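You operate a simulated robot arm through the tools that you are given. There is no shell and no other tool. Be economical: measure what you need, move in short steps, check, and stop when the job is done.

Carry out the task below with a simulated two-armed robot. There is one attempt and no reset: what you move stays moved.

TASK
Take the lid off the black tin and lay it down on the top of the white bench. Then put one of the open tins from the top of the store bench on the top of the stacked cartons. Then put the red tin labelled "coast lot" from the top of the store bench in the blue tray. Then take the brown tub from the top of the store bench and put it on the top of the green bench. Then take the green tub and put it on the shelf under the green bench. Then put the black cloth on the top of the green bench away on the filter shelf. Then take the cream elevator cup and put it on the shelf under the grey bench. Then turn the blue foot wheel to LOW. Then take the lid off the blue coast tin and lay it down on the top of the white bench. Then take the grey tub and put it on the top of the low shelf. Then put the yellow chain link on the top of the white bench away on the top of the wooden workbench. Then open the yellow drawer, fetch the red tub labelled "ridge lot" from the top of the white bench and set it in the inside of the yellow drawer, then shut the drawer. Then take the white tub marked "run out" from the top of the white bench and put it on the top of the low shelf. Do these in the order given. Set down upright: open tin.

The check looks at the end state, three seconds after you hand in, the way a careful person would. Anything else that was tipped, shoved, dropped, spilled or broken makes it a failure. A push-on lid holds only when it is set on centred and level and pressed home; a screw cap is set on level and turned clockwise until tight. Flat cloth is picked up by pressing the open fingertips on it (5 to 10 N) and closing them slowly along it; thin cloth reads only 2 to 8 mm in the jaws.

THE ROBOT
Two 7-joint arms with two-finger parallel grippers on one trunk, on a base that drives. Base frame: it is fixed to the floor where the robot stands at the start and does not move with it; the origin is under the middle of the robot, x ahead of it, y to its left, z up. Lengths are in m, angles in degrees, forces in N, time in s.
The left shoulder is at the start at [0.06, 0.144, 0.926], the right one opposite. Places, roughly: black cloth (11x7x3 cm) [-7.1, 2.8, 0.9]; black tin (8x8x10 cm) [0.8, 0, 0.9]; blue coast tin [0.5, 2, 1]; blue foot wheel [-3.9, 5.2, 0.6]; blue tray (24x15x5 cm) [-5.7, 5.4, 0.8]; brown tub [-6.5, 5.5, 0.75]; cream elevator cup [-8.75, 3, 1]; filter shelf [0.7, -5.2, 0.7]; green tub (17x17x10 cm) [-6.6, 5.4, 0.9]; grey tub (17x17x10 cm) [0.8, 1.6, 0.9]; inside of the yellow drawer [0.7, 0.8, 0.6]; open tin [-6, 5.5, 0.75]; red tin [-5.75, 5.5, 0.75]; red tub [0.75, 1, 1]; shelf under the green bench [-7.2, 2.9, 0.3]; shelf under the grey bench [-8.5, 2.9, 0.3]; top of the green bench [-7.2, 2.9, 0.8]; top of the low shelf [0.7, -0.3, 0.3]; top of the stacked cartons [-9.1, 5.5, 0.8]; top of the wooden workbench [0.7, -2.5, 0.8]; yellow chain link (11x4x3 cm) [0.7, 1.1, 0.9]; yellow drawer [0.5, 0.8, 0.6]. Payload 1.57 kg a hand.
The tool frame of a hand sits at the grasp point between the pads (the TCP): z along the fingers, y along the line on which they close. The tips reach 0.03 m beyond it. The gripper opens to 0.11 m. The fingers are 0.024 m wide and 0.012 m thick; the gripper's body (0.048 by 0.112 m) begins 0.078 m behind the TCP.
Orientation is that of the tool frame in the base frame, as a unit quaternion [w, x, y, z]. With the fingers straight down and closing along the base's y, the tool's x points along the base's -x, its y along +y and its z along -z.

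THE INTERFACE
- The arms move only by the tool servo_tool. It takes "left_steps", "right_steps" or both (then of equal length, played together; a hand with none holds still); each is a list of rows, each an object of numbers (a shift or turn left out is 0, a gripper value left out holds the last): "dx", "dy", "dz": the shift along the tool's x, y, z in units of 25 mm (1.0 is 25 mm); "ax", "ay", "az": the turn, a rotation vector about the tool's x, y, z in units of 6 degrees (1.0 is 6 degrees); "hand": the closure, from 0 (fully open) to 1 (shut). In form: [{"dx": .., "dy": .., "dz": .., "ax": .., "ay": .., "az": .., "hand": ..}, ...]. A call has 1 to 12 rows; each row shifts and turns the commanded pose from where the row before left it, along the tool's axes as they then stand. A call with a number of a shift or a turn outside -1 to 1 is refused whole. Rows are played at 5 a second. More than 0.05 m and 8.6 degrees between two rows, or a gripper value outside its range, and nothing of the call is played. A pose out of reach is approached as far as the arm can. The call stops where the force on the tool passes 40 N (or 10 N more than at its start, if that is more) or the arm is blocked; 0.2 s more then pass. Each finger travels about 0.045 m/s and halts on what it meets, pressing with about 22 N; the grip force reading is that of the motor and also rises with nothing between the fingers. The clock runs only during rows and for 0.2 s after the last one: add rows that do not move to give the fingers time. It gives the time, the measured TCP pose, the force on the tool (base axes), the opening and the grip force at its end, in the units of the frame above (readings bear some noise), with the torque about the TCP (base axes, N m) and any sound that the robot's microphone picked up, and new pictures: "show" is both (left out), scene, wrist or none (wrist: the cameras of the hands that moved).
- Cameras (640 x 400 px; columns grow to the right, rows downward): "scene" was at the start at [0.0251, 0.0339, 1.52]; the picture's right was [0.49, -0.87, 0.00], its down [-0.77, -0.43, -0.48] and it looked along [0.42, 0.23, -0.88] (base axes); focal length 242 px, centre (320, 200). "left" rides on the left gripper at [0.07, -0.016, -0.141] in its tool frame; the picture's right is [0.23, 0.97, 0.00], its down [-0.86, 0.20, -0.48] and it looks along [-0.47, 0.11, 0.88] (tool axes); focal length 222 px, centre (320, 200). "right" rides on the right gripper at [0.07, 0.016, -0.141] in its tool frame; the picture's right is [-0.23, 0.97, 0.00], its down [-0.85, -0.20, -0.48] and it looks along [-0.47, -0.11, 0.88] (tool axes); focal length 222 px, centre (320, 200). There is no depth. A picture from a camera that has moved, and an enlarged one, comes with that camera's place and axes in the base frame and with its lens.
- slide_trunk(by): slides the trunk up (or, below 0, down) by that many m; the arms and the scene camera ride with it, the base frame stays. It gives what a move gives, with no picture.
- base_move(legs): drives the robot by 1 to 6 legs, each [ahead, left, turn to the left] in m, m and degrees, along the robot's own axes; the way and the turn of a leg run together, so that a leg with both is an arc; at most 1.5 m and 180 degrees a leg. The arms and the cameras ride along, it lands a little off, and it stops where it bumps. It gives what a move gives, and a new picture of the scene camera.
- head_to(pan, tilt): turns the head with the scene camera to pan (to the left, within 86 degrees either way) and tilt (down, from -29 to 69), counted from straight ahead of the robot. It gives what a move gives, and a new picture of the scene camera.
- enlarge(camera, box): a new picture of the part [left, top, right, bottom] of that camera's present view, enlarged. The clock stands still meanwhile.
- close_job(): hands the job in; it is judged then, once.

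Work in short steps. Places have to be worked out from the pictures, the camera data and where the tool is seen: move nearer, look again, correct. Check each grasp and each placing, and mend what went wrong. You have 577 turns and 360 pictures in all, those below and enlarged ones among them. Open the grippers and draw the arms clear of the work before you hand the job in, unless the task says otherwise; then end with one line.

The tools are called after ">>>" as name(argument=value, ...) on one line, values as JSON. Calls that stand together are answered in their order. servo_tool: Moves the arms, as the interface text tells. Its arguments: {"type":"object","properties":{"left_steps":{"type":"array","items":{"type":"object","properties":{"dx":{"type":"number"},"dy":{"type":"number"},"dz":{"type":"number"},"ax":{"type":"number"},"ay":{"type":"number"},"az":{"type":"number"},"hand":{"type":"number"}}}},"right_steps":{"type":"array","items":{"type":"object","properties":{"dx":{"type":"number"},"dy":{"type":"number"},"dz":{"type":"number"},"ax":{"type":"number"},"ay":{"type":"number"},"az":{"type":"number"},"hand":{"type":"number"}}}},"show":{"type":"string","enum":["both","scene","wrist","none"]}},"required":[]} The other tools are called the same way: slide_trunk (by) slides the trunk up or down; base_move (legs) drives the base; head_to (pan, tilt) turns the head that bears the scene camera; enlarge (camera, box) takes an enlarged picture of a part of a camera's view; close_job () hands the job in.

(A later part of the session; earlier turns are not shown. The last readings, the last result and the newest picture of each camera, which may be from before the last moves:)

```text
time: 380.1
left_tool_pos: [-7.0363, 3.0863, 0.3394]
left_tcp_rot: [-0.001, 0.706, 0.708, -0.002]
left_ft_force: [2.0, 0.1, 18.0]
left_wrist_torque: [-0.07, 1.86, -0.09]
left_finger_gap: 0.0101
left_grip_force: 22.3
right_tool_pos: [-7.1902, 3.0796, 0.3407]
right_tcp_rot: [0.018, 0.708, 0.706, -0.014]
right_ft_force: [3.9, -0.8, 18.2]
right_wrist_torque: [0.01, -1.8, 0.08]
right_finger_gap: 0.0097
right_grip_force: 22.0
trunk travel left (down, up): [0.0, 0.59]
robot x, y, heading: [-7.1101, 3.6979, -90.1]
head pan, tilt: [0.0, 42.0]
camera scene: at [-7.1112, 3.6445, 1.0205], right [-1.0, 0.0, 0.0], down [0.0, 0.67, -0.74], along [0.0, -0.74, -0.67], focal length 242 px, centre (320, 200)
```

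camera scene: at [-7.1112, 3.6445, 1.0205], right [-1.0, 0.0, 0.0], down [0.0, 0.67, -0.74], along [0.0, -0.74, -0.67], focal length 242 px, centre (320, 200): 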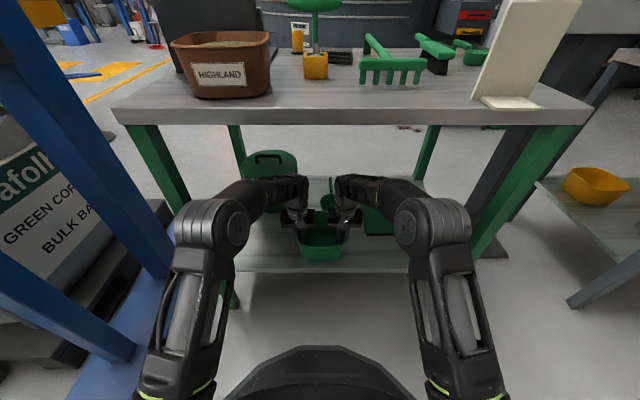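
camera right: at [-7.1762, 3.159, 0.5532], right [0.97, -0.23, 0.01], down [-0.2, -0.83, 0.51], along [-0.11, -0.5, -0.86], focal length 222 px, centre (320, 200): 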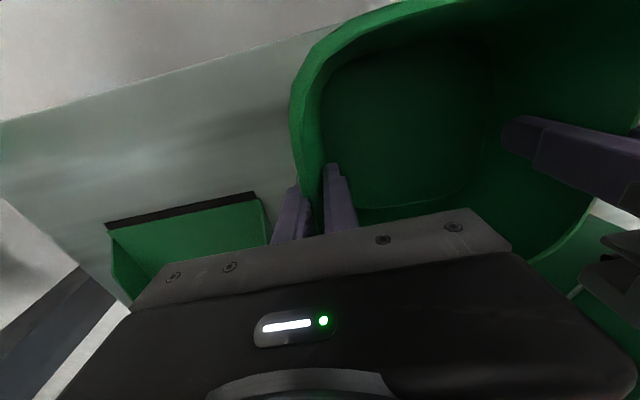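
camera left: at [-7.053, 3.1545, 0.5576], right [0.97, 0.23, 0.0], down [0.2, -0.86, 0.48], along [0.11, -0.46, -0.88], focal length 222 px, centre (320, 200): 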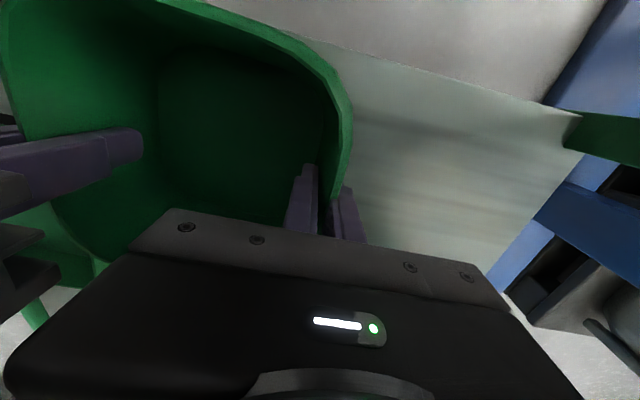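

Resting on the shelf. I release, rise ~8 cm and retract.

>>> servo_tool(left_steps=[{"dz": -0.15}, {"hand": 0.55}, {}, {}, {"dz": -0.5}, {"dz": -1}, {"dz": -1}, {"dz": -1}, {"dx": 0.8}, {"dx": 0.8}, {"dx": 0.8}, {"dx": 0.8}], right_steps=[{"dz": -0.15}, {"hand": 0.55}, {}, {}, {"dz": -0.5}, {"dz": -1}, {"dz": -1}, {"dz": -1}, {"dx": 0.8}, {"dx": 0.8}, {"dx": 0.8}, {"dx": 0.8}], show="none")

>>> base_move(legs=[[-0.45, 0, 0]])

>>> enlarge(camera="scene", box=[180, 80, 460, 280])

```text
time: 382.8
left_tool_pos: [-7.0352, 3.1683, 0.431]
left_tcp_rot: [-0.001, 0.707, 0.707, 0.0]
left_ft_force: [0.0, 0.3, 0.6]
left_wrist_torque: [0.01, -0.03, 0.01]
left_finger_gap: 0.0496
left_grip_force: 0.1
right_tool_pos: [-7.1913, 3.1633, 0.4275]
right_tcp_rot: [0.015, 0.708, 0.706, -0.014]
right_ft_force: [-0.3, 0.6, 1.0]
right_wrist_torque: [0.0, 0.03, -0.02]
right_finger_gap: 0.0494
right_grip_force: 0.1
trunk travel left (down, up): [0.0, 0.59]
robot x, y, heading: [-7.1121, 3.6965, -89.8]
head pan, tilt: [0.0, 42.0]
```

```text
time: 385.5
left_tool_pos: [-7.0386, 3.6227, 0.43]
left_tcp_rot: [-0.001, 0.71, 0.705, 0.0]
left_ft_force: [0.8, 0.5, 0.0]
left_wrist_torque: [-0.01, 0.06, 0.03]
left_finger_gap: 0.0495
left_grip_force: 0.2
right_tool_pos: [-7.1949, 3.6205, 0.4278]
right_tcp_rot: [0.016, 0.711, 0.703, -0.013]
right_ft_force: [0.6, 0.3, 0.4]
right_wrist_torque: [0.0, -0.02, 0.0]
right_finger_gap: 0.0493
right_grip_force: 0.0
trunk travel left (down, up): [0.0, 0.59]
robot x, y, heading: [-7.1061, 4.1498, -90.7]
head pan, tilt: [0.0, 42.0]
camera scene: at [-7.1098, 4.0979, 1.0205], right [-1.0, 0.01, 0.0], down [0.01, 0.67, -0.74], along [-0.01, -0.74, -0.67], focal length 242 px, centre (320, 200)
```

scene: 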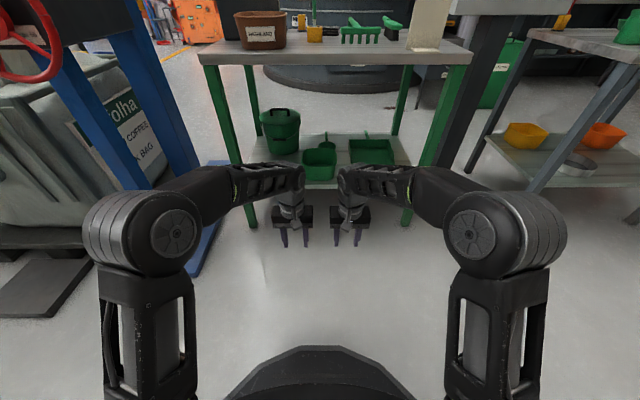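

```text
2.00 times, centred on (320, 180) of scene
camera zoom: at [-7.1098, 4.0979, 1.0205], right [-1.0, 0.01, 0.0], down [0.01, 0.67, -0.74], along [-0.01, -0.74, -0.67], focal length 484 px, centre (320, 240)
```

zoom: 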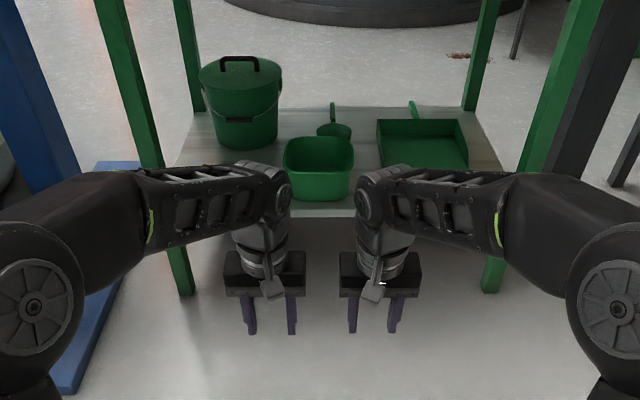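

Green tub is in place on the shelf. Next the black cloth, best from the bench's south side: I raise the trunk and drive around west.

>>> slide_trunk(by=0.57)

>>> base_move(legs=[[0, 0, 0.7], [0, -1.3, 0], [0, -1.15, 0], [1.3, 0, 0], [0.75, 0, 0]])

```text
refused: 0.57 is not a number from -0.4 to 0.4
```

```text
time: 407.6
left_tool_pos: [-9.3487, 1.5806, 0.4308]
left_tcp_rot: [-0.001, 0.685, 0.729, 0.0]
left_ft_force: [-0.9, -0.6, -0.4]
left_wrist_torque: [0.0, -0.01, -0.01]
left_finger_gap: 0.0495
left_grip_force: 0.1
right_tool_pos: [-9.506, 1.5666, 0.4286]
right_tcp_rot: [0.016, 0.685, 0.728, -0.013]
right_ft_force: [0.2, -0.1, 0.2]
right_wrist_torque: [0.03, 0.01, -0.02]
right_finger_gap: 0.0494
right_grip_force: 0.1
trunk travel left (down, up): [0.0, 0.59]
robot x, y, heading: [-9.4562, 2.1014, -86.3]
head pan, tilt: [0.0, 42.0]
camera scene: at [-9.4545, 2.0499, 1.0205], right [-1.0, -0.06, 0.0], down [-0.04, 0.67, -0.74], along [0.05, -0.74, -0.67], focal length 242 px, centre (320, 200)
```

scene: 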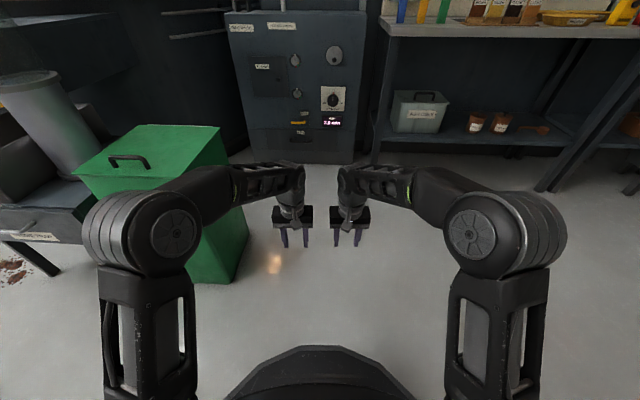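

I raise the trunk in two steps and turn to face north.

>>> slide_trunk(by=0.4)

>>> slide_trunk(by=0.17)

>>> base_move(legs=[[0, 0, -90], [0, 0, -93.7], [-0.1, 0, 0]])

>>> head_to(pan=-45, tilt=30)

```text
time: 411.4
left_tool_pos: [-9.3509, 1.5808, 0.8301]
left_tcp_rot: [-0.002, 0.685, 0.728, 0.0]
left_ft_force: [0.0, 0.3, -0.8]
left_wrist_torque: [0.01, -0.01, -0.03]
left_finger_gap: 0.0496
left_grip_force: 0.1
right_tool_pos: [-9.5065, 1.5666, 0.829]
right_tcp_rot: [0.016, 0.686, 0.728, -0.013]
right_ft_force: [-0.9, -1.2, 0.2]
right_wrist_torque: [0.01, 0.0, 0.0]
right_finger_gap: 0.0493
right_grip_force: 0.0
trunk travel left (down, up): [-0.4, 0.19]
robot x, y, heading: [-9.4561, 2.1038, -86.7]
head pan, tilt: [0.0, 42.0]
```

```text
time: 413.4
left_tool_pos: [-9.3496, 1.5804, 1.0007]
left_tcp_rot: [-0.002, 0.685, 0.728, 0.0]
left_ft_force: [-0.6, -0.8, 0.2]
left_wrist_torque: [-0.01, 0.01, -0.02]
left_finger_gap: 0.0493
left_grip_force: 0.1
right_tool_pos: [-9.5049, 1.5672, 0.9985]
right_tcp_rot: [0.016, 0.685, 0.728, -0.013]
right_ft_force: [0.1, -0.4, -0.1]
right_wrist_torque: [-0.01, 0.01, 0.04]
right_finger_gap: 0.0493
right_grip_force: 0.1
trunk travel left (down, up): [-0.57, 0.02]
robot x, y, heading: [-9.4563, 2.0983, -86.9]
head pan, tilt: [0.0, 42.0]
```

```text
time: 422.4
left_tool_pos: [-9.5225, 2.5238, 1.0012]
left_tcp_rot: [0.001, -0.701, 0.713, -0.002]
left_ft_force: [-0.4, -0.1, 0.2]
left_wrist_torque: [0.05, 0.0, 0.0]
left_finger_gap: 0.0492
left_grip_force: 0.1
right_tool_pos: [-9.3659, 2.5248, 0.9992]
right_tcp_rot: [0.014, -0.699, 0.714, 0.016]
right_ft_force: [0.2, -0.7, 0.1]
right_wrist_torque: [0.02, -0.01, 0.0]
right_finger_gap: 0.0494
right_grip_force: 0.1
trunk travel left (down, up): [-0.57, 0.02]
robot x, y, heading: [-9.4581, 1.9977, 88.9]
head pan, tilt: [0.0, 42.0]
camera scene: at [-9.459, 2.0513, 1.5905], right [1.0, -0.02, 0.0], down [-0.01, -0.67, -0.74], along [0.01, 0.74, -0.67], focal length 242 px, centre (320, 200)
```

scene: 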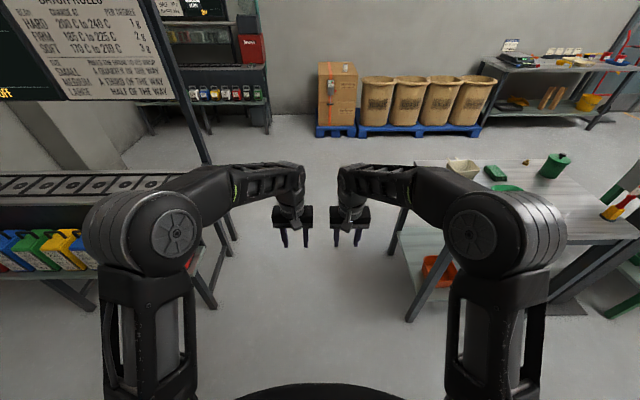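

```text
time: 423.5
left_tool_pos: [-9.5236, 2.5253, 1.0]
left_tcp_rot: [0.0, -0.701, 0.714, -0.002]
left_ft_force: [0.4, 0.5, -0.4]
left_wrist_torque: [0.01, 0.0, -0.01]
left_finger_gap: 0.0494
left_grip_force: 0.1
right_tool_pos: [-9.367, 2.5264, 0.9967]
right_tcp_rot: [0.013, -0.699, 0.715, 0.016]
right_ft_force: [1.0, 0.0, -0.3]
right_wrist_torque: [0.0, 0.0, -0.01]
right_finger_gap: 0.0494
right_grip_force: 0.1
trunk travel left (down, up): [-0.57, 0.02]
robot x, y, heading: [-9.4605, 1.9989, 89.0]
head pan, tilt: [-45.0, 30.0]
camera scene: at [-9.3955, 2.0326, 1.6087], right [0.69, -0.72, 0.0], down [-0.36, -0.35, -0.87], along [0.62, 0.6, -0.5], focal length 242 px, centre (320, 200)
```

scene: 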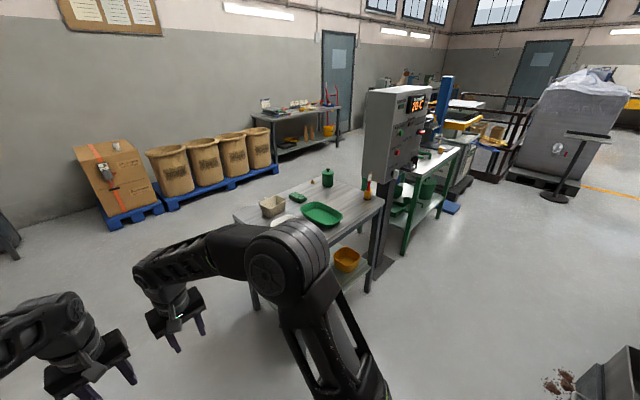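

Cream cup seen at the grey bench's left end for later. I strafe right to the green bench.

>>> base_move(legs=[[0, -1.2, 1], [0, -1.1, 0]])

>>> head_to(pan=0, tilt=48)

```text
time: 435.1
left_tool_pos: [-7.1819, 2.5201, 1.0003]
left_tcp_rot: [0.0, 0.708, -0.706, 0.001]
left_ft_force: [0.3, -0.1, 0.1]
left_wrist_torque: [0.0, 0.01, 0.0]
left_finger_gap: 0.0493
left_grip_force: 0.0
right_tool_pos: [-7.0247, 2.5245, 0.9979]
right_tcp_rot: [0.013, -0.706, 0.708, 0.016]
right_ft_force: [-1.4, 0.0, 0.7]
right_wrist_torque: [-0.01, 0.01, 0.02]
right_finger_gap: 0.0496
right_grip_force: 0.0
trunk travel left (down, up): [-0.57, 0.02]
robot x, y, heading: [-7.1072, 1.9927, 89.8]
head pan, tilt: [-45.0, 30.0]
camera scene: at [-7.0443, 2.0304, 1.6087], right [0.71, -0.71, 0.0], down [-0.35, -0.35, -0.87], along [0.61, 0.61, -0.5], focal length 242 px, centre (320, 200)
```

scene: 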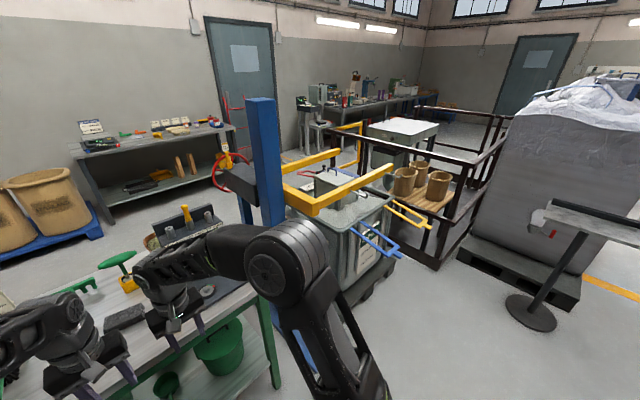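

```text
time: 436.2
left_tool_pos: [-7.1812, 2.5204, 1.0]
left_tcp_rot: [0.0, 0.708, -0.706, 0.002]
left_ft_force: [-0.1, 0.0, 0.9]
left_wrist_torque: [0.01, -0.02, -0.01]
left_finger_gap: 0.0494
left_grip_force: 0.1
right_tool_pos: [-7.0249, 2.5245, 0.9979]
right_tcp_rot: [0.014, -0.707, 0.707, 0.016]
right_ft_force: [0.4, 0.4, -0.5]
right_wrist_torque: [0.0, 0.02, -0.02]
right_finger_gap: 0.0494
right_grip_force: 0.1
trunk travel left (down, up): [-0.57, 0.02]
robot x, y, heading: [-7.1085, 1.9959, 89.7]
head pan, tilt: [0.0, 48.0]
camera scene: at [-7.1087, 2.0453, 1.582], right [1.0, 0.0, 0.0], down [0.0, -0.74, -0.67], along [0.0, 0.67, -0.74], focal length 242 px, centre (320, 200)
```

scene: 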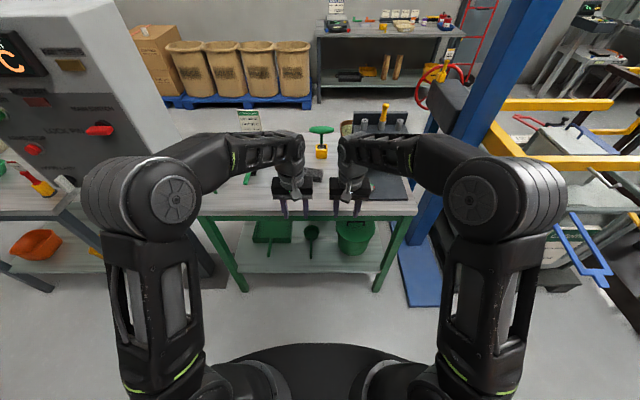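

I zoom to see the cloth.

>>> enlarge(camera="scene", box=[200, 110, 440, 250])

```text
2.67 times, centred on (320, 180) of scene
camera zoom: at [-7.1087, 2.0453, 1.582], right [1.0, 0.0, 0.0], down [0.0, -0.74, -0.67], along [0.0, 0.67, -0.74], focal length 646 px, centre (320, 253)
```

zoom: 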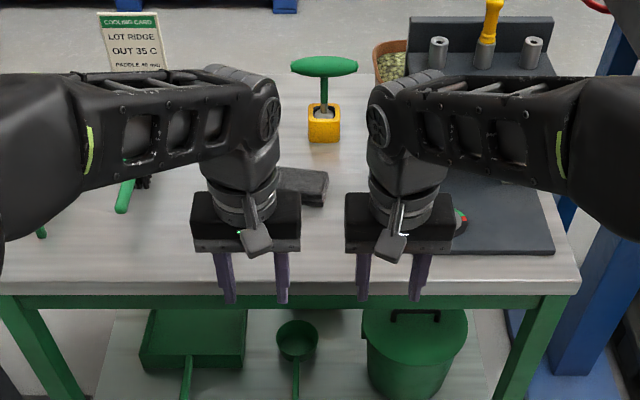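

I advance the left hand toward the cloth for a wrist view.

>>> servo_tool(left_steps=[{"dx": -1}, {"dx": -1}, {"dx": -1}, {"dx": -1}, {"dx": -1}, {"dx": -1}, {"dx": -1}, {"hand": 0}, {}], show="wrist")

```text
time: 438.2
left_tool_pos: [-7.1811, 2.6535, 0.9986]
left_tcp_rot: [0.0, 0.707, -0.707, 0.001]
left_ft_force: [0.6, -0.3, -0.7]
left_wrist_torque: [0.04, 0.01, 0.03]
left_finger_gap: 0.1015
left_grip_force: 0.1
left hand out of reach, approached as far as the arm can: row 6, 7
right_tool_pos: [-7.0233, 2.5242, 0.9978]
right_tcp_rot: [0.013, -0.706, 0.708, 0.015]
right_ft_force: [0.3, 0.5, 0.5]
right_wrist_torque: [0.02, 0.0, 0.01]
right_finger_gap: 0.0494
right_grip_force: 0.0
trunk travel left (down, up): [-0.57, 0.02]
robot x, y, heading: [-7.1055, 1.9908, 90.2]
head pan, tilt: [0.0, 48.0]
camera left: at [-7.1651, 2.5824, 1.1414], right [-0.97, -0.23, 0.0], down [-0.2, 0.86, 0.48], along [-0.11, 0.46, -0.88], focal length 222 px, centre (320, 200)
```

left: 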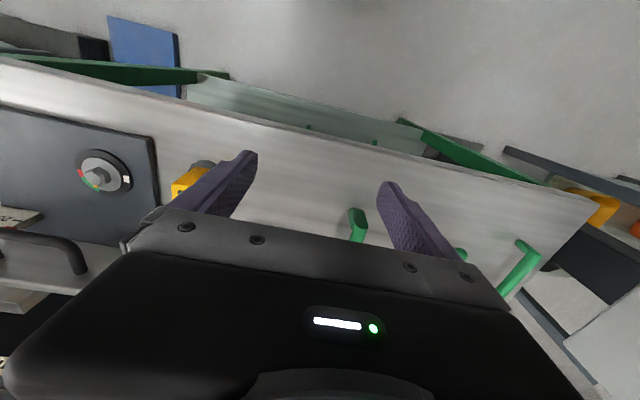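

Too far; I drive 0.22 m closer, with the hand re-aimed.

>>> base_move(legs=[[0.2, 0, 0]])

>>> servo_tool(left_steps=[{"dx": 0.8, "dz": -0.5}, {"dx": 0.8, "dz": -0.5}, {}], show="both")

```text
time: 439.8
left_tool_pos: [-7.1804, 2.8508, 0.9994]
left_tcp_rot: [0.0, -0.707, 0.708, -0.001]
left_ft_force: [-0.1, 0.2, 0.3]
left_wrist_torque: [-0.06, 0.0, -0.02]
left_finger_gap: 0.1102
left_grip_force: 0.1
right_tool_pos: [-7.0236, 2.7234, 0.9984]
right_tcp_rot: [0.014, -0.705, 0.708, 0.015]
right_ft_force: [-0.1, 0.3, -0.7]
right_wrist_torque: [-0.03, -0.03, -0.01]
right_finger_gap: 0.0497
right_grip_force: 0.1
trunk travel left (down, up): [-0.57, 0.02]
robot x, y, heading: [-7.1106, 2.1906, 89.6]
head pan, tilt: [0.0, 48.0]
camera scene: at [-7.1085, 2.2451, 1.5819], right [1.0, 0.0, 0.0], down [0.0, -0.74, -0.67], along [0.0, 0.67, -0.74], focal length 242 px, centre (320, 200)
```

scene: 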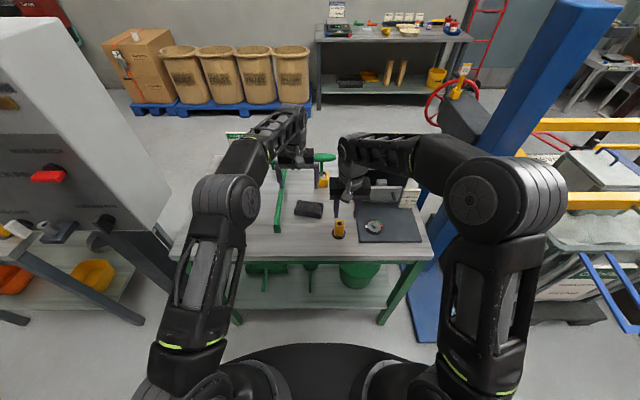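

```text
time: 440.6
left_tool_pos: [-7.1809, 2.8102, 1.0243]
left_tcp_rot: [0.0, 0.707, -0.707, 0.001]
left_ft_force: [0.2, -0.7, 0.2]
left_wrist_torque: [0.0, -0.03, -0.03]
left_finger_gap: 0.1103
left_grip_force: 0.1
right_tool_pos: [-7.0239, 2.723, 0.9967]
right_tcp_rot: [0.015, -0.706, 0.708, 0.016]
right_ft_force: [-0.1, 0.1, 0.0]
right_wrist_torque: [-0.02, 0.0, -0.01]
right_finger_gap: 0.0494
right_grip_force: 0.1
trunk travel left (down, up): [-0.57, 0.02]
robot x, y, heading: [-7.1082, 2.1902, 90.0]
head pan, tilt: [0.0, 48.0]
camera scene: at [-7.1084, 2.2439, 1.5819], right [1.0, 0.0, 0.0], down [0.0, -0.74, -0.67], along [0.0, 0.67, -0.74], focal length 242 px, centre (320, 200)
camera left: at [-7.1648, 2.74, 1.1667], right [-0.97, -0.23, 0.0], down [-0.2, 0.86, 0.48], along [-0.11, 0.47, -0.88], focal length 222 px, centre (320, 200)
```

scene: 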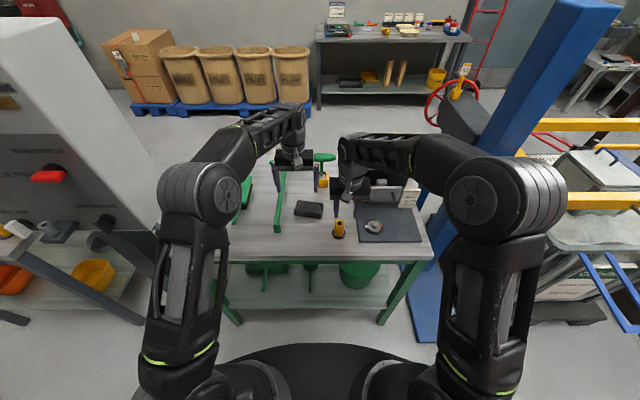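
left: 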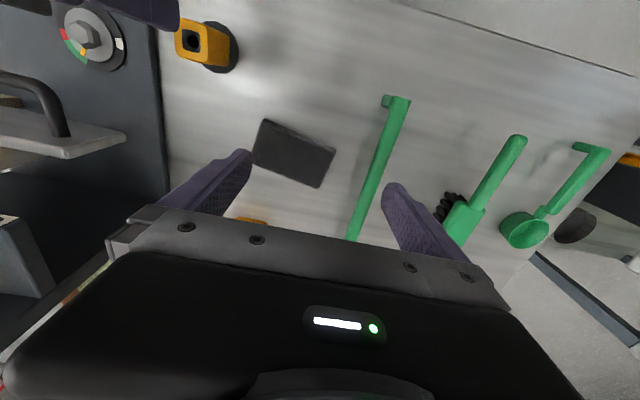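

Cloth centre ≈ (−7.15, 2.847), long side along x, so I rotate the left gripper 90° to grip across its 7 cm width.

>>> servo_tool(left_steps=[{"az": 1}, {"az": 1}, {"az": 1}, {"az": 1}, {"az": 1}, {"az": 1}, {"az": 1}, {"az": 1}, {"az": 1}, {"az": 1}, {"az": 1}, {"az": 1}], show="none")

>>> servo_tool(left_steps=[{"az": 1}, {"az": 1}, {"az": 1}, {}], show="both")

```text
time: 443.2
left_tool_pos: [-7.1799, 2.8115, 1.0247]
left_tcp_rot: [0.0, -0.156, 0.988, 0.0]
left_ft_force: [-0.7, -0.3, -0.5]
left_wrist_torque: [0.01, 0.0, 0.0]
left_finger_gap: 0.1101
left_grip_force: 0.0
right_tool_pos: [-7.0239, 2.723, 0.9983]
right_tcp_rot: [0.014, -0.705, 0.708, 0.016]
right_ft_force: [0.3, 0.3, -0.7]
right_wrist_torque: [0.0, 0.0, -0.02]
right_finger_gap: 0.0495
right_grip_force: 0.1
trunk travel left (down, up): [-0.57, 0.02]
robot x, y, heading: [-7.1068, 2.1901, 89.5]
head pan, tilt: [0.0, 48.0]
```

```text
time: 444.2
left_tool_pos: [-7.1794, 2.8107, 1.0242]
left_tcp_rot: [0.001, 0.001, 1.0, -0.001]
left_ft_force: [0.1, 0.7, 0.0]
left_wrist_torque: [0.02, 0.0, 0.01]
left_finger_gap: 0.1101
left_grip_force: 0.0
right_tool_pos: [-7.0253, 2.7226, 0.9974]
right_tcp_rot: [0.013, -0.706, 0.708, 0.017]
right_ft_force: [-0.1, -0.7, 0.3]
right_wrist_torque: [-0.03, 0.0, 0.01]
right_finger_gap: 0.0497
right_grip_force: 0.0
trunk travel left (down, up): [-0.57, 0.02]
robot x, y, heading: [-7.1066, 2.1926, 89.9]
head pan, tilt: [0.0, 48.0]
camera scene: at [-7.1085, 2.2435, 1.5819], right [1.0, 0.0, 0.0], down [0.0, -0.74, -0.67], along [0.0, 0.67, -0.74], focal length 242 px, centre (320, 200)
camera left: at [-7.2499, 2.7939, 1.1659], right [-0.23, 0.97, 0.0], down [0.85, 0.2, 0.48], along [0.47, 0.11, -0.88], focal length 222 px, centre (320, 200)
```

scene: 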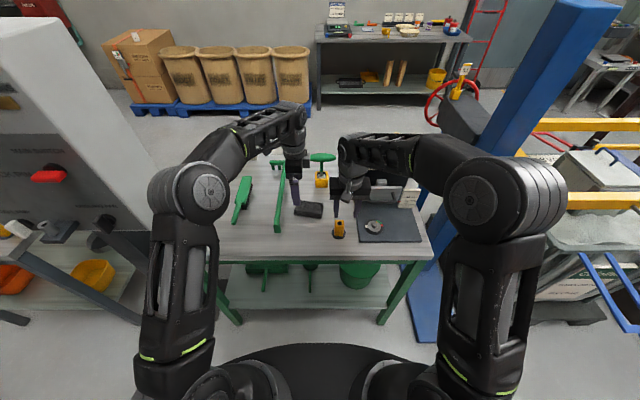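
left: 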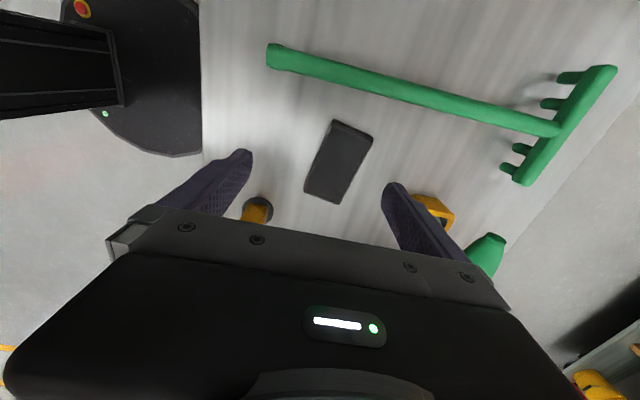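

I align to the cloth (turn ~9°), and go down around it with tips just above the bench.

>>> servo_tool(left_steps=[{"dx": -0.55, "dy": 0.68}, {"dx": -0.53, "dy": 0.68}, {"az": 0.75}, {"az": 0.72}, {"dz": 1}, {"dz": 1}, {"dz": 1}, {"dz": 1}, {"dz": 0.8}, {}], show="both")

```text
time: 446.4
left_tool_pos: [-7.1675, 2.8277, 0.906]
left_tcp_rot: [0.001, 0.077, 0.997, 0.0]
left_ft_force: [0.1, -0.5, -0.1]
left_wrist_torque: [-0.01, 0.0, -0.02]
left_finger_gap: 0.1101
left_grip_force: 0.0
left hand out of reach, approached as far as the arm can: row 2
right_tool_pos: [-7.0231, 2.7232, 0.9975]
right_tcp_rot: [0.013, -0.705, 0.709, 0.017]
right_ft_force: [0.6, -0.5, -0.6]
right_wrist_torque: [0.01, 0.01, 0.02]
right_finger_gap: 0.0499
right_grip_force: 0.1
trunk travel left (down, up): [-0.57, 0.02]
robot x, y, heading: [-7.1083, 2.1877, 90.0]
head pan, tilt: [0.0, 48.0]
camera scene: at [-7.1085, 2.2433, 1.582], right [1.0, 0.0, 0.0], down [0.0, -0.74, -0.67], along [0.0, 0.67, -0.74], focal length 242 px, centre (320, 200)
camera left: at [-7.2385, 2.8215, 1.0469], right [-0.07, 1.0, 0.0], down [0.87, 0.07, 0.48], along [0.48, 0.04, -0.88], focal length 222 px, centre (320, 200)
```

scene: 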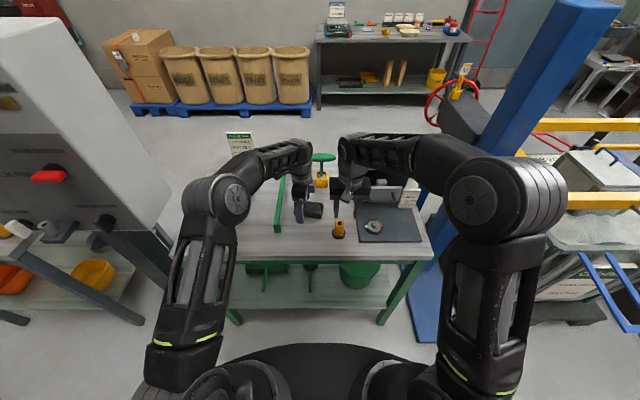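
left: 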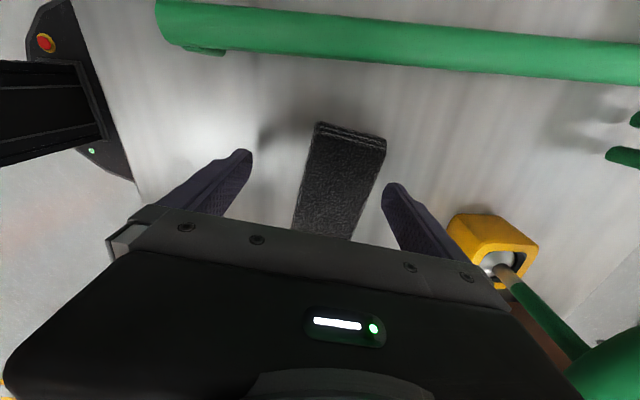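

Small correction toward the cloth's centre, then lower and close.

>>> servo_tool(left_steps=[{"dx": -0.47, "dy": 0.4}, {"dy": 0.36}, {"dz": 0.8}, {"dz": 0.5}, {"dz": 0.2}, {}], show="wrist")

```text
time: 447.4
left_tool_pos: [-7.1502, 2.8442, 0.8805]
left_tcp_rot: [0.003, 0.076, 0.997, 0.003]
left_ft_force: [-2.1, -14.3, 23.0]
left_wrist_torque: [-1.78, 0.55, 0.07]
left_finger_gap: 0.1099
left_grip_force: 0.1
right_tool_pos: [-7.0239, 2.7209, 0.9985]
right_tcp_rot: [0.014, -0.706, 0.708, 0.015]
right_ft_force: [-0.3, -0.4, 0.4]
right_wrist_torque: [-0.02, 0.01, 0.04]
right_finger_gap: 0.0493
right_grip_force: 0.1
trunk travel left (down, up): [-0.57, 0.02]
robot x, y, heading: [-7.1071, 2.192, 90.1]
head pan, tilt: [0.0, 48.0]
stopped in row 5 (left hand): the force on the tool passed its limit (the readings are from after the stop); the commanded pose is now the measured one
camera left: at [-7.222, 2.8371, 1.0216], right [-0.07, 1.0, 0.01], down [0.87, 0.06, 0.48], along [0.48, 0.04, -0.88], focal length 222 px, centre (320, 200)
```

left: 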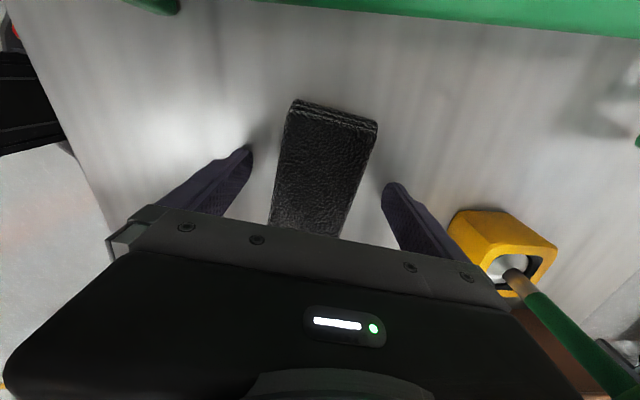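

Tips touch the bench (top ≈0.85). I raise 3 mm and close on the cloth.

>>> servo_tool(left_steps=[{"dz": -0.15}, {"hand": 0.6}, {}, {"hand": 1.0}, {}, {}, {}], show="wrist")

```text
time: 449.1
left_tool_pos: [-7.1514, 2.8476, 0.8804]
left_tcp_rot: [0.004, 0.076, 0.997, 0.005]
left_ft_force: [-0.5, 0.2, 0.3]
left_wrist_torque: [0.01, -0.01, 0.03]
left_finger_gap: 0.0634
left_grip_force: 21.9
right_tool_pos: [-7.0245, 2.7228, 0.9972]
right_tcp_rot: [0.014, -0.706, 0.708, 0.016]
right_ft_force: [1.0, 0.3, 0.7]
right_wrist_torque: [-0.01, 0.01, 0.02]
right_finger_gap: 0.0496
right_grip_force: 0.0
trunk travel left (down, up): [-0.57, 0.02]
robot x, y, heading: [-7.1066, 2.1907, 89.6]
head pan, tilt: [0.0, 48.0]
camera left: at [-7.2226, 2.8398, 1.0217], right [-0.07, 1.0, 0.01], down [0.87, 0.06, 0.48], along [0.48, 0.04, -0.87], focal length 222 px, centre (320, 200)
```

left: 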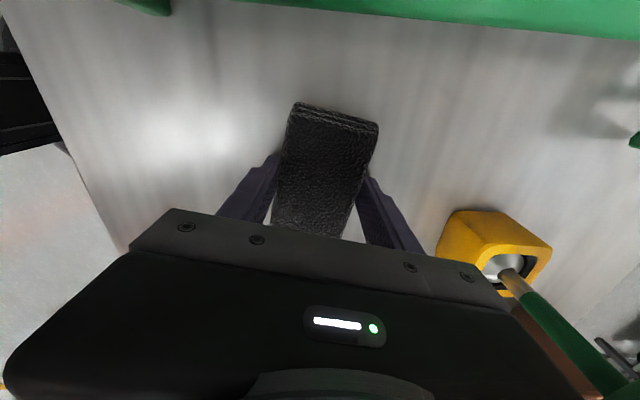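

Cloth is held. I lift and bring it back toward the robot.

>>> servo_tool(left_steps=[{"dz": -0.6}, {"dz": -0.8}, {"dz": -0.8}, {"dz": -0.8}, {"dz": -0.8}, {"dz": -0.8}, {"dy": -0.8}, {"dy": -0.8}, {"dy": -0.8}, {"dy": -0.8}, {"dy": -0.8}, {"dy": -0.8}], show="both")

```text
time: 451.6
left_tool_pos: [-7.17, 2.7268, 0.9934]
left_tcp_rot: [0.004, 0.077, 0.997, 0.006]
left_ft_force: [-0.2, 0.2, -0.9]
left_wrist_torque: [0.01, 0.01, 0.02]
left_finger_gap: 0.0632
left_grip_force: 22.0
right_tool_pos: [-7.0232, 2.7224, 0.9995]
right_tcp_rot: [0.013, -0.706, 0.708, 0.016]
right_ft_force: [0.4, -0.2, 0.7]
right_wrist_torque: [-0.01, -0.01, 0.0]
right_finger_gap: 0.0496
right_grip_force: 0.0
trunk travel left (down, up): [-0.57, 0.02]
robot x, y, heading: [-7.104, 2.1946, 89.9]
head pan, tilt: [0.0, 48.0]
camera scene: at [-7.1086, 2.2431, 1.582], right [1.0, 0.0, 0.0], down [0.0, -0.74, -0.67], along [0.0, 0.67, -0.74], focal length 242 px, centre (320, 200)
camera left: at [-7.2417, 2.7194, 1.1358], right [-0.08, 1.0, 0.01], down [0.87, 0.06, 0.48], along [0.48, 0.05, -0.87], focal length 222 px, centre (320, 200)
```

scene: 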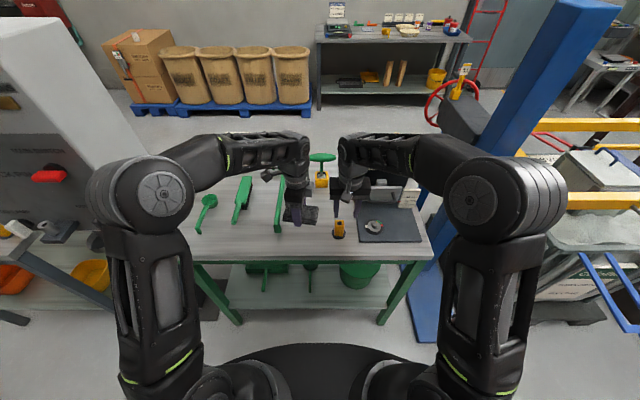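
left: 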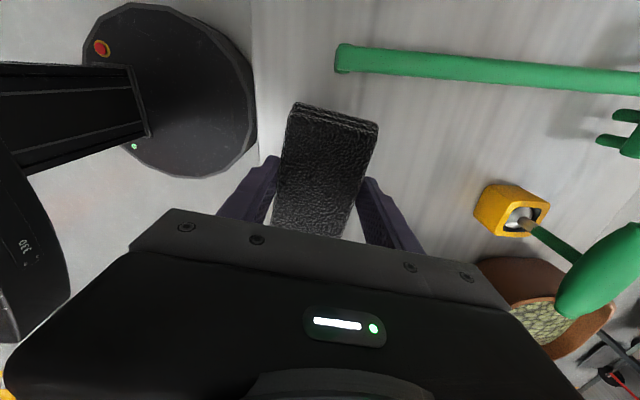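

I leave south-east along the aisle toward the start area, carrying the cloth.

>>> base_move(legs=[[-0.5, 0, 0], [0, 0, -90], [1.2, 0, 0], [1.0, -1.0, 0]])

>>> head_to(pan=0, tilt=15)

```text
time: 470.8
left_tool_pos: [-4.3465, 0.8131, 0.9934]
left_tcp_rot: [0.006, 0.749, 0.662, 0.002]
left_ft_force: [-0.3, 0.7, -0.3]
left_wrist_torque: [0.04, 0.0, 0.04]
left_finger_gap: 0.0631
left_grip_force: 22.0
right_tool_pos: [-4.3447, 0.6677, 0.9974]
right_tcp_rot: [0.02, -0.014, 1.0, 0.002]
right_ft_force: [0.1, -0.5, 0.2]
right_wrist_torque: [0.02, 0.0, -0.02]
right_finger_gap: 0.0497
right_grip_force: 0.0
trunk travel left (down, up): [-0.57, 0.02]
robot x, y, heading: [-4.8786, 0.7374, 1.6]
head pan, tilt: [0.0, 48.0]
camera scene: at [-4.8306, 0.7376, 1.5819], right [0.03, -1.0, 0.0], down [-0.74, -0.02, -0.67], along [0.67, 0.02, -0.74], focal length 242 px, centre (320, 200)
```

scene: 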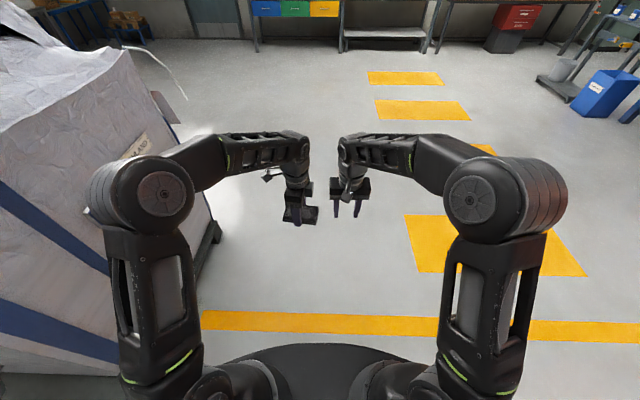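

```text
time: 471.7
left_tool_pos: [-4.346, 0.8118, 0.9948]
left_tcp_rot: [0.006, 0.749, 0.662, 0.001]
left_ft_force: [-0.1, 0.8, -0.4]
left_wrist_torque: [0.01, -0.01, 0.01]
left_finger_gap: 0.0632
left_grip_force: 21.9
right_tool_pos: [-4.3454, 0.6669, 0.998]
right_tcp_rot: [0.021, -0.013, 1.0, 0.002]
right_ft_force: [0.8, 0.4, -0.5]
right_wrist_torque: [-0.01, 0.04, 0.0]
right_finger_gap: 0.0494
right_grip_force: 0.1
trunk travel left (down, up): [-0.57, 0.02]
robot x, y, heading: [-4.8799, 0.736, 1.6]
head pan, tilt: [0.0, 15.0]
camera scene: at [-4.8163, 0.7383, 1.6329], right [0.03, -1.0, 0.0], down [-0.26, -0.01, -0.97], along [0.97, 0.03, -0.26], focal length 242 px, centre (320, 200)
```

scene: 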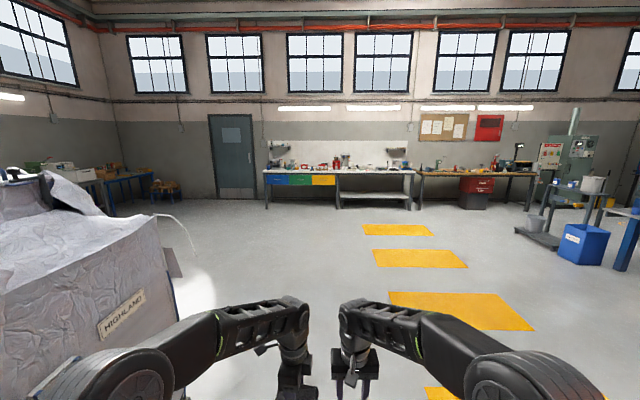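

Clear floor ahead. I go on toward the wooden workbench area and look south-east.

>>> base_move(legs=[[0, 0, -1.6], [1.3, -0.5, 0], [1.3, -0.5, 0], [1.0, -0.6, 0], [0, 0, -45]])

```text
time: 493.0
left_tool_pos: [-0.8738, -1.1354, 0.9942]
left_tcp_rot: [0.006, 0.95, 0.312, 0.0]
left_ft_force: [0.0, -1.0, -0.6]
left_wrist_torque: [0.01, 0.02, 0.05]
left_finger_gap: 0.0629
left_grip_force: 22.2
right_tool_pos: [-0.9778, -1.2363, 0.9972]
right_tcp_rot: [0.02, 0.382, 0.924, -0.007]
right_ft_force: [0.2, 1.4, 0.8]
right_wrist_torque: [-0.02, 0.0, -0.01]
right_finger_gap: 0.0498
right_grip_force: 0.0
trunk travel left (down, up): [-0.57, 0.02]
robot x, y, heading: [-1.2992, -0.8043, -44.9]
head pan, tilt: [0.0, 15.0]
camera scene: at [-1.2548, -0.8466, 1.633], right [-0.7, -0.71, 0.0], down [-0.18, 0.18, -0.97], along [0.69, -0.68, -0.26], focal length 242 px, centre (320, 200)
```

scene: 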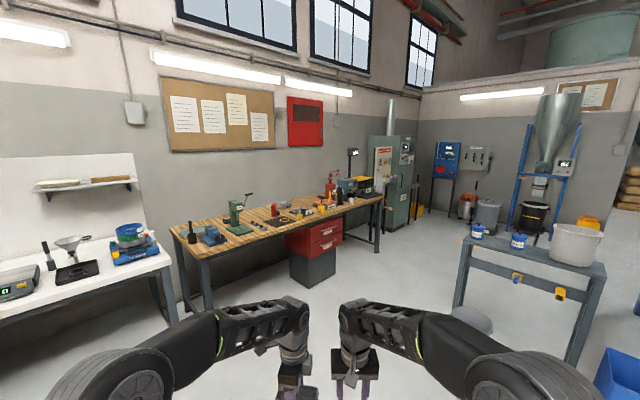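

The filter shelf must lie beyond the wooden workbench. I drive to (−0.25, −2.2), facing south.

>>> base_move(legs=[[0, 0, -45], [0, 1.0, 0], [1.2, 0, 0]])

>>> head_to(pan=15, tilt=15)

```text
time: 506.0
left_tool_pos: [-0.2257, -2.539, 0.9942]
left_tcp_rot: [0.006, 0.997, -0.077, -0.002]
left_ft_force: [1.2, 0.2, -1.0]
left_wrist_torque: [-0.01, 0.03, 0.0]
left_finger_gap: 0.0631
left_grip_force: 21.8
right_tool_pos: [-0.3704, -2.5368, 0.9981]
right_tcp_rot: [0.015, 0.708, 0.706, -0.014]
right_ft_force: [-0.1, -0.8, -0.1]
right_wrist_torque: [0.05, -0.01, 0.01]
right_finger_gap: 0.0497
right_grip_force: 0.1
trunk travel left (down, up): [-0.57, 0.02]
robot x, y, heading: [-0.2878, -2.0084, -90.4]
head pan, tilt: [0.0, 15.0]
camera scene: at [-0.2898, -2.0673, 1.6329], right [-1.0, 0.0, 0.0], down [0.0, 0.26, -0.97], along [0.0, -0.97, -0.26], focal length 242 px, centre (320, 200)
```

scene: 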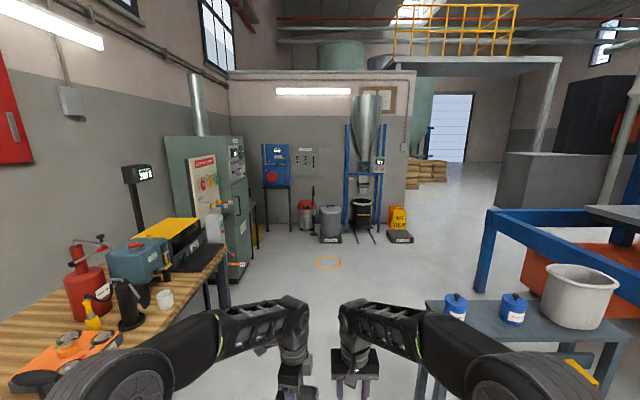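

```text
time: 506.8
left_tool_pos: [-0.2253, -2.5401, 0.9935]
left_tcp_rot: [0.005, 0.997, -0.077, -0.003]
left_ft_force: [0.4, 0.4, -0.3]
left_wrist_torque: [0.0, -0.01, 0.01]
left_finger_gap: 0.0631
left_grip_force: 21.6
right_tool_pos: [-0.3703, -2.5358, 0.9983]
right_tcp_rot: [0.016, 0.708, 0.706, -0.014]
right_ft_force: [0.0, 0.9, 0.2]
right_wrist_torque: [0.0, -0.07, 0.01]
right_finger_gap: 0.0496
right_grip_force: 0.0
trunk travel left (down, up): [-0.57, 0.02]
robot x, y, heading: [-0.2911, -2.0029, -90.2]
head pan, tilt: [15.0, 15.0]
camera scene: at [-0.2657, -2.0638, 1.633], right [-0.97, -0.26, 0.0], down [-0.07, 0.25, -0.97], along [0.25, -0.93, -0.26], focal length 242 px, centre (320, 200)
```

scene: 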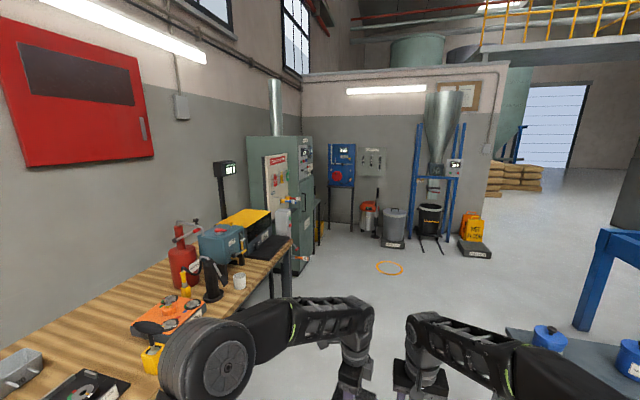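

I zoom at the green cabinet.

>>> enlarge(camera="scene", box=[230, 120, 390, 290])

```text
2.35 times, centred on (310, 205) of scene
camera zoom: at [-0.2657, -2.0638, 1.633], right [-0.97, -0.26, 0.0], down [-0.07, 0.25, -0.97], along [0.25, -0.93, -0.26], focal length 570 px, centre (344, 188)
```

zoom: 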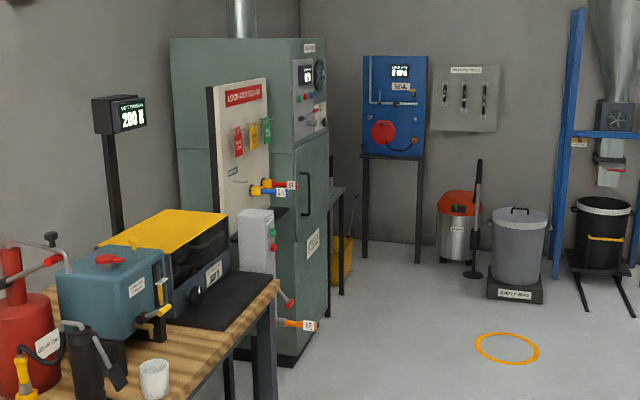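

The filter shelf is likely the small grey shelf just past the green cabinet. I drive past, staying clear of the orange ring on the floor.

>>> base_move(legs=[[1.2, 0.05, 0], [0.9, 0.1, 0], [0, 0, 45]])

>>> head_to(pan=0, tilt=25)

```text
time: 519.5
left_tool_pos: [0.3209, -4.4665, 0.9946]
left_tcp_rot: [0.006, 0.946, 0.324, -0.001]
left_ft_force: [0.5, 0.7, 0.0]
left_wrist_torque: [0.01, -0.06, 0.0]
left_finger_gap: 0.0631
left_grip_force: 22.2
right_tool_pos: [0.2198, -4.5677, 0.9985]
right_tcp_rot: [0.02, 0.371, 0.928, -0.007]
right_ft_force: [-1.1, -0.1, 0.2]
right_wrist_torque: [-0.02, 0.0, 0.03]
right_finger_gap: 0.0495
right_grip_force: 0.1
trunk travel left (down, up): [-0.57, 0.02]
robot x, y, heading: [-0.1081, -4.1442, -43.5]
head pan, tilt: [15.0, 15.0]
camera scene: at [-0.0505, -4.1658, 1.6329], right [-0.48, -0.88, 0.0], down [-0.23, 0.12, -0.97], along [0.85, -0.46, -0.26], focal length 242 px, centre (320, 200)
```

scene: 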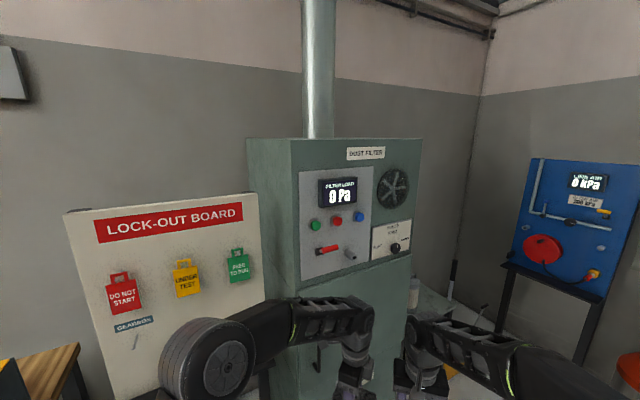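

```text
time: 520.2
left_tool_pos: [0.3214, -4.4677, 0.9942]
left_tcp_rot: [0.005, 0.947, 0.322, -0.001]
left_ft_force: [-0.1, 0.4, -0.8]
left_wrist_torque: [-0.02, 0.01, -0.02]
left_finger_gap: 0.0632
left_grip_force: 22.2
right_tool_pos: [0.2182, -4.5682, 0.997]
right_tcp_rot: [0.019, 0.37, 0.929, -0.007]
right_ft_force: [0.6, 0.0, 0.0]
right_wrist_torque: [-0.02, -0.03, 0.03]
right_finger_gap: 0.0493
right_grip_force: 0.0
trunk travel left (down, up): [-0.57, 0.02]
robot x, y, heading: [-0.1102, -4.1466, -43.4]
head pan, tilt: [0.0, 25.0]
camera scene: at [-0.0658, -4.1848, 1.6168], right [-0.69, -0.73, 0.0], down [-0.31, 0.29, -0.91], along [0.66, -0.62, -0.42], focal length 242 px, centre (320, 200)
```

scene: 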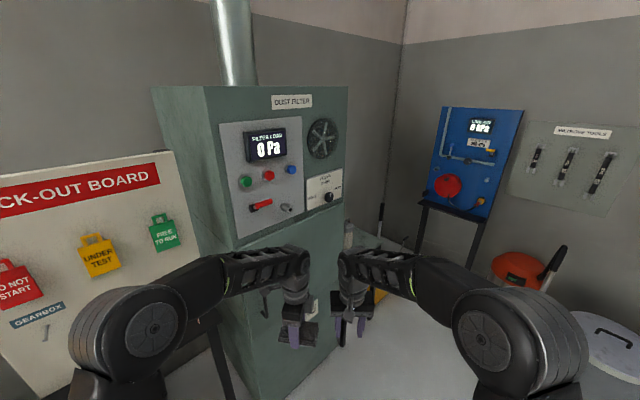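

I move south past the cabinet, then turn east toward the shelf.

>>> base_move(legs=[[0.7, -0.72, 0]])

>>> head_to(pan=30, tilt=30)

```text
time: 525.4
left_tool_pos: [0.3056, -5.4716, 0.9955]
left_tcp_rot: [0.007, 0.95, 0.311, -0.001]
left_ft_force: [-0.4, -0.1, -0.9]
left_wrist_torque: [0.02, 0.0, 0.02]
left_finger_gap: 0.063
left_grip_force: 22.1
right_tool_pos: [0.1999, -5.5717, 0.9986]
right_tcp_rot: [0.019, 0.382, 0.924, -0.008]
right_ft_force: [0.2, 1.1, -0.3]
right_wrist_torque: [0.03, -0.03, -0.02]
right_finger_gap: 0.0494
right_grip_force: 0.0
trunk travel left (down, up): [-0.57, 0.02]
robot x, y, heading: [-0.1195, -5.1408, -45.1]
head pan, tilt: [0.0, 25.0]
camera scene: at [-0.0732, -5.1775, 1.6172], right [-0.71, -0.71, 0.0], down [-0.3, 0.3, -0.91], along [0.64, -0.64, -0.42], focal length 242 px, centre (320, 200)
```

scene: 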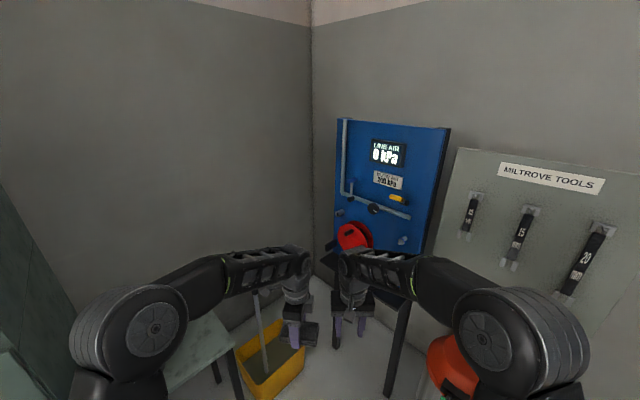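

```text
time: 526.3
left_tool_pos: [0.3034, -5.4723, 0.9956]
left_tcp_rot: [0.005, 0.95, 0.312, -0.001]
left_ft_force: [-0.5, 0.9, -0.6]
left_wrist_torque: [-0.01, -0.01, -0.03]
left_finger_gap: 0.0631
left_grip_force: 21.8
right_tool_pos: [0.1988, -5.5723, 0.9986]
right_tcp_rot: [0.02, 0.384, 0.923, -0.007]
right_ft_force: [0.5, -0.6, 0.1]
right_wrist_torque: [0.0, 0.04, 0.0]
right_finger_gap: 0.0494
right_grip_force: 0.0
trunk travel left (down, up): [-0.57, 0.02]
robot x, y, heading: [-0.1166, -5.143, -45.0]
head pan, tilt: [30.0, 30.0]
camera scene: at [-0.0509, -5.1358, 1.6091], right [-0.26, -0.97, 0.0], down [-0.48, 0.13, -0.87], along [0.84, -0.22, -0.5], focal length 242 px, centre (320, 200)
```

scene: 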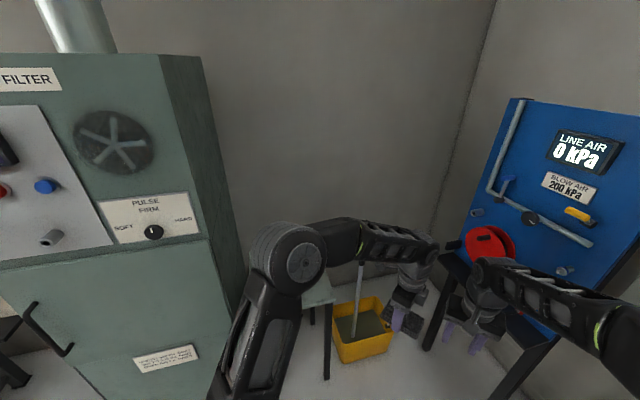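

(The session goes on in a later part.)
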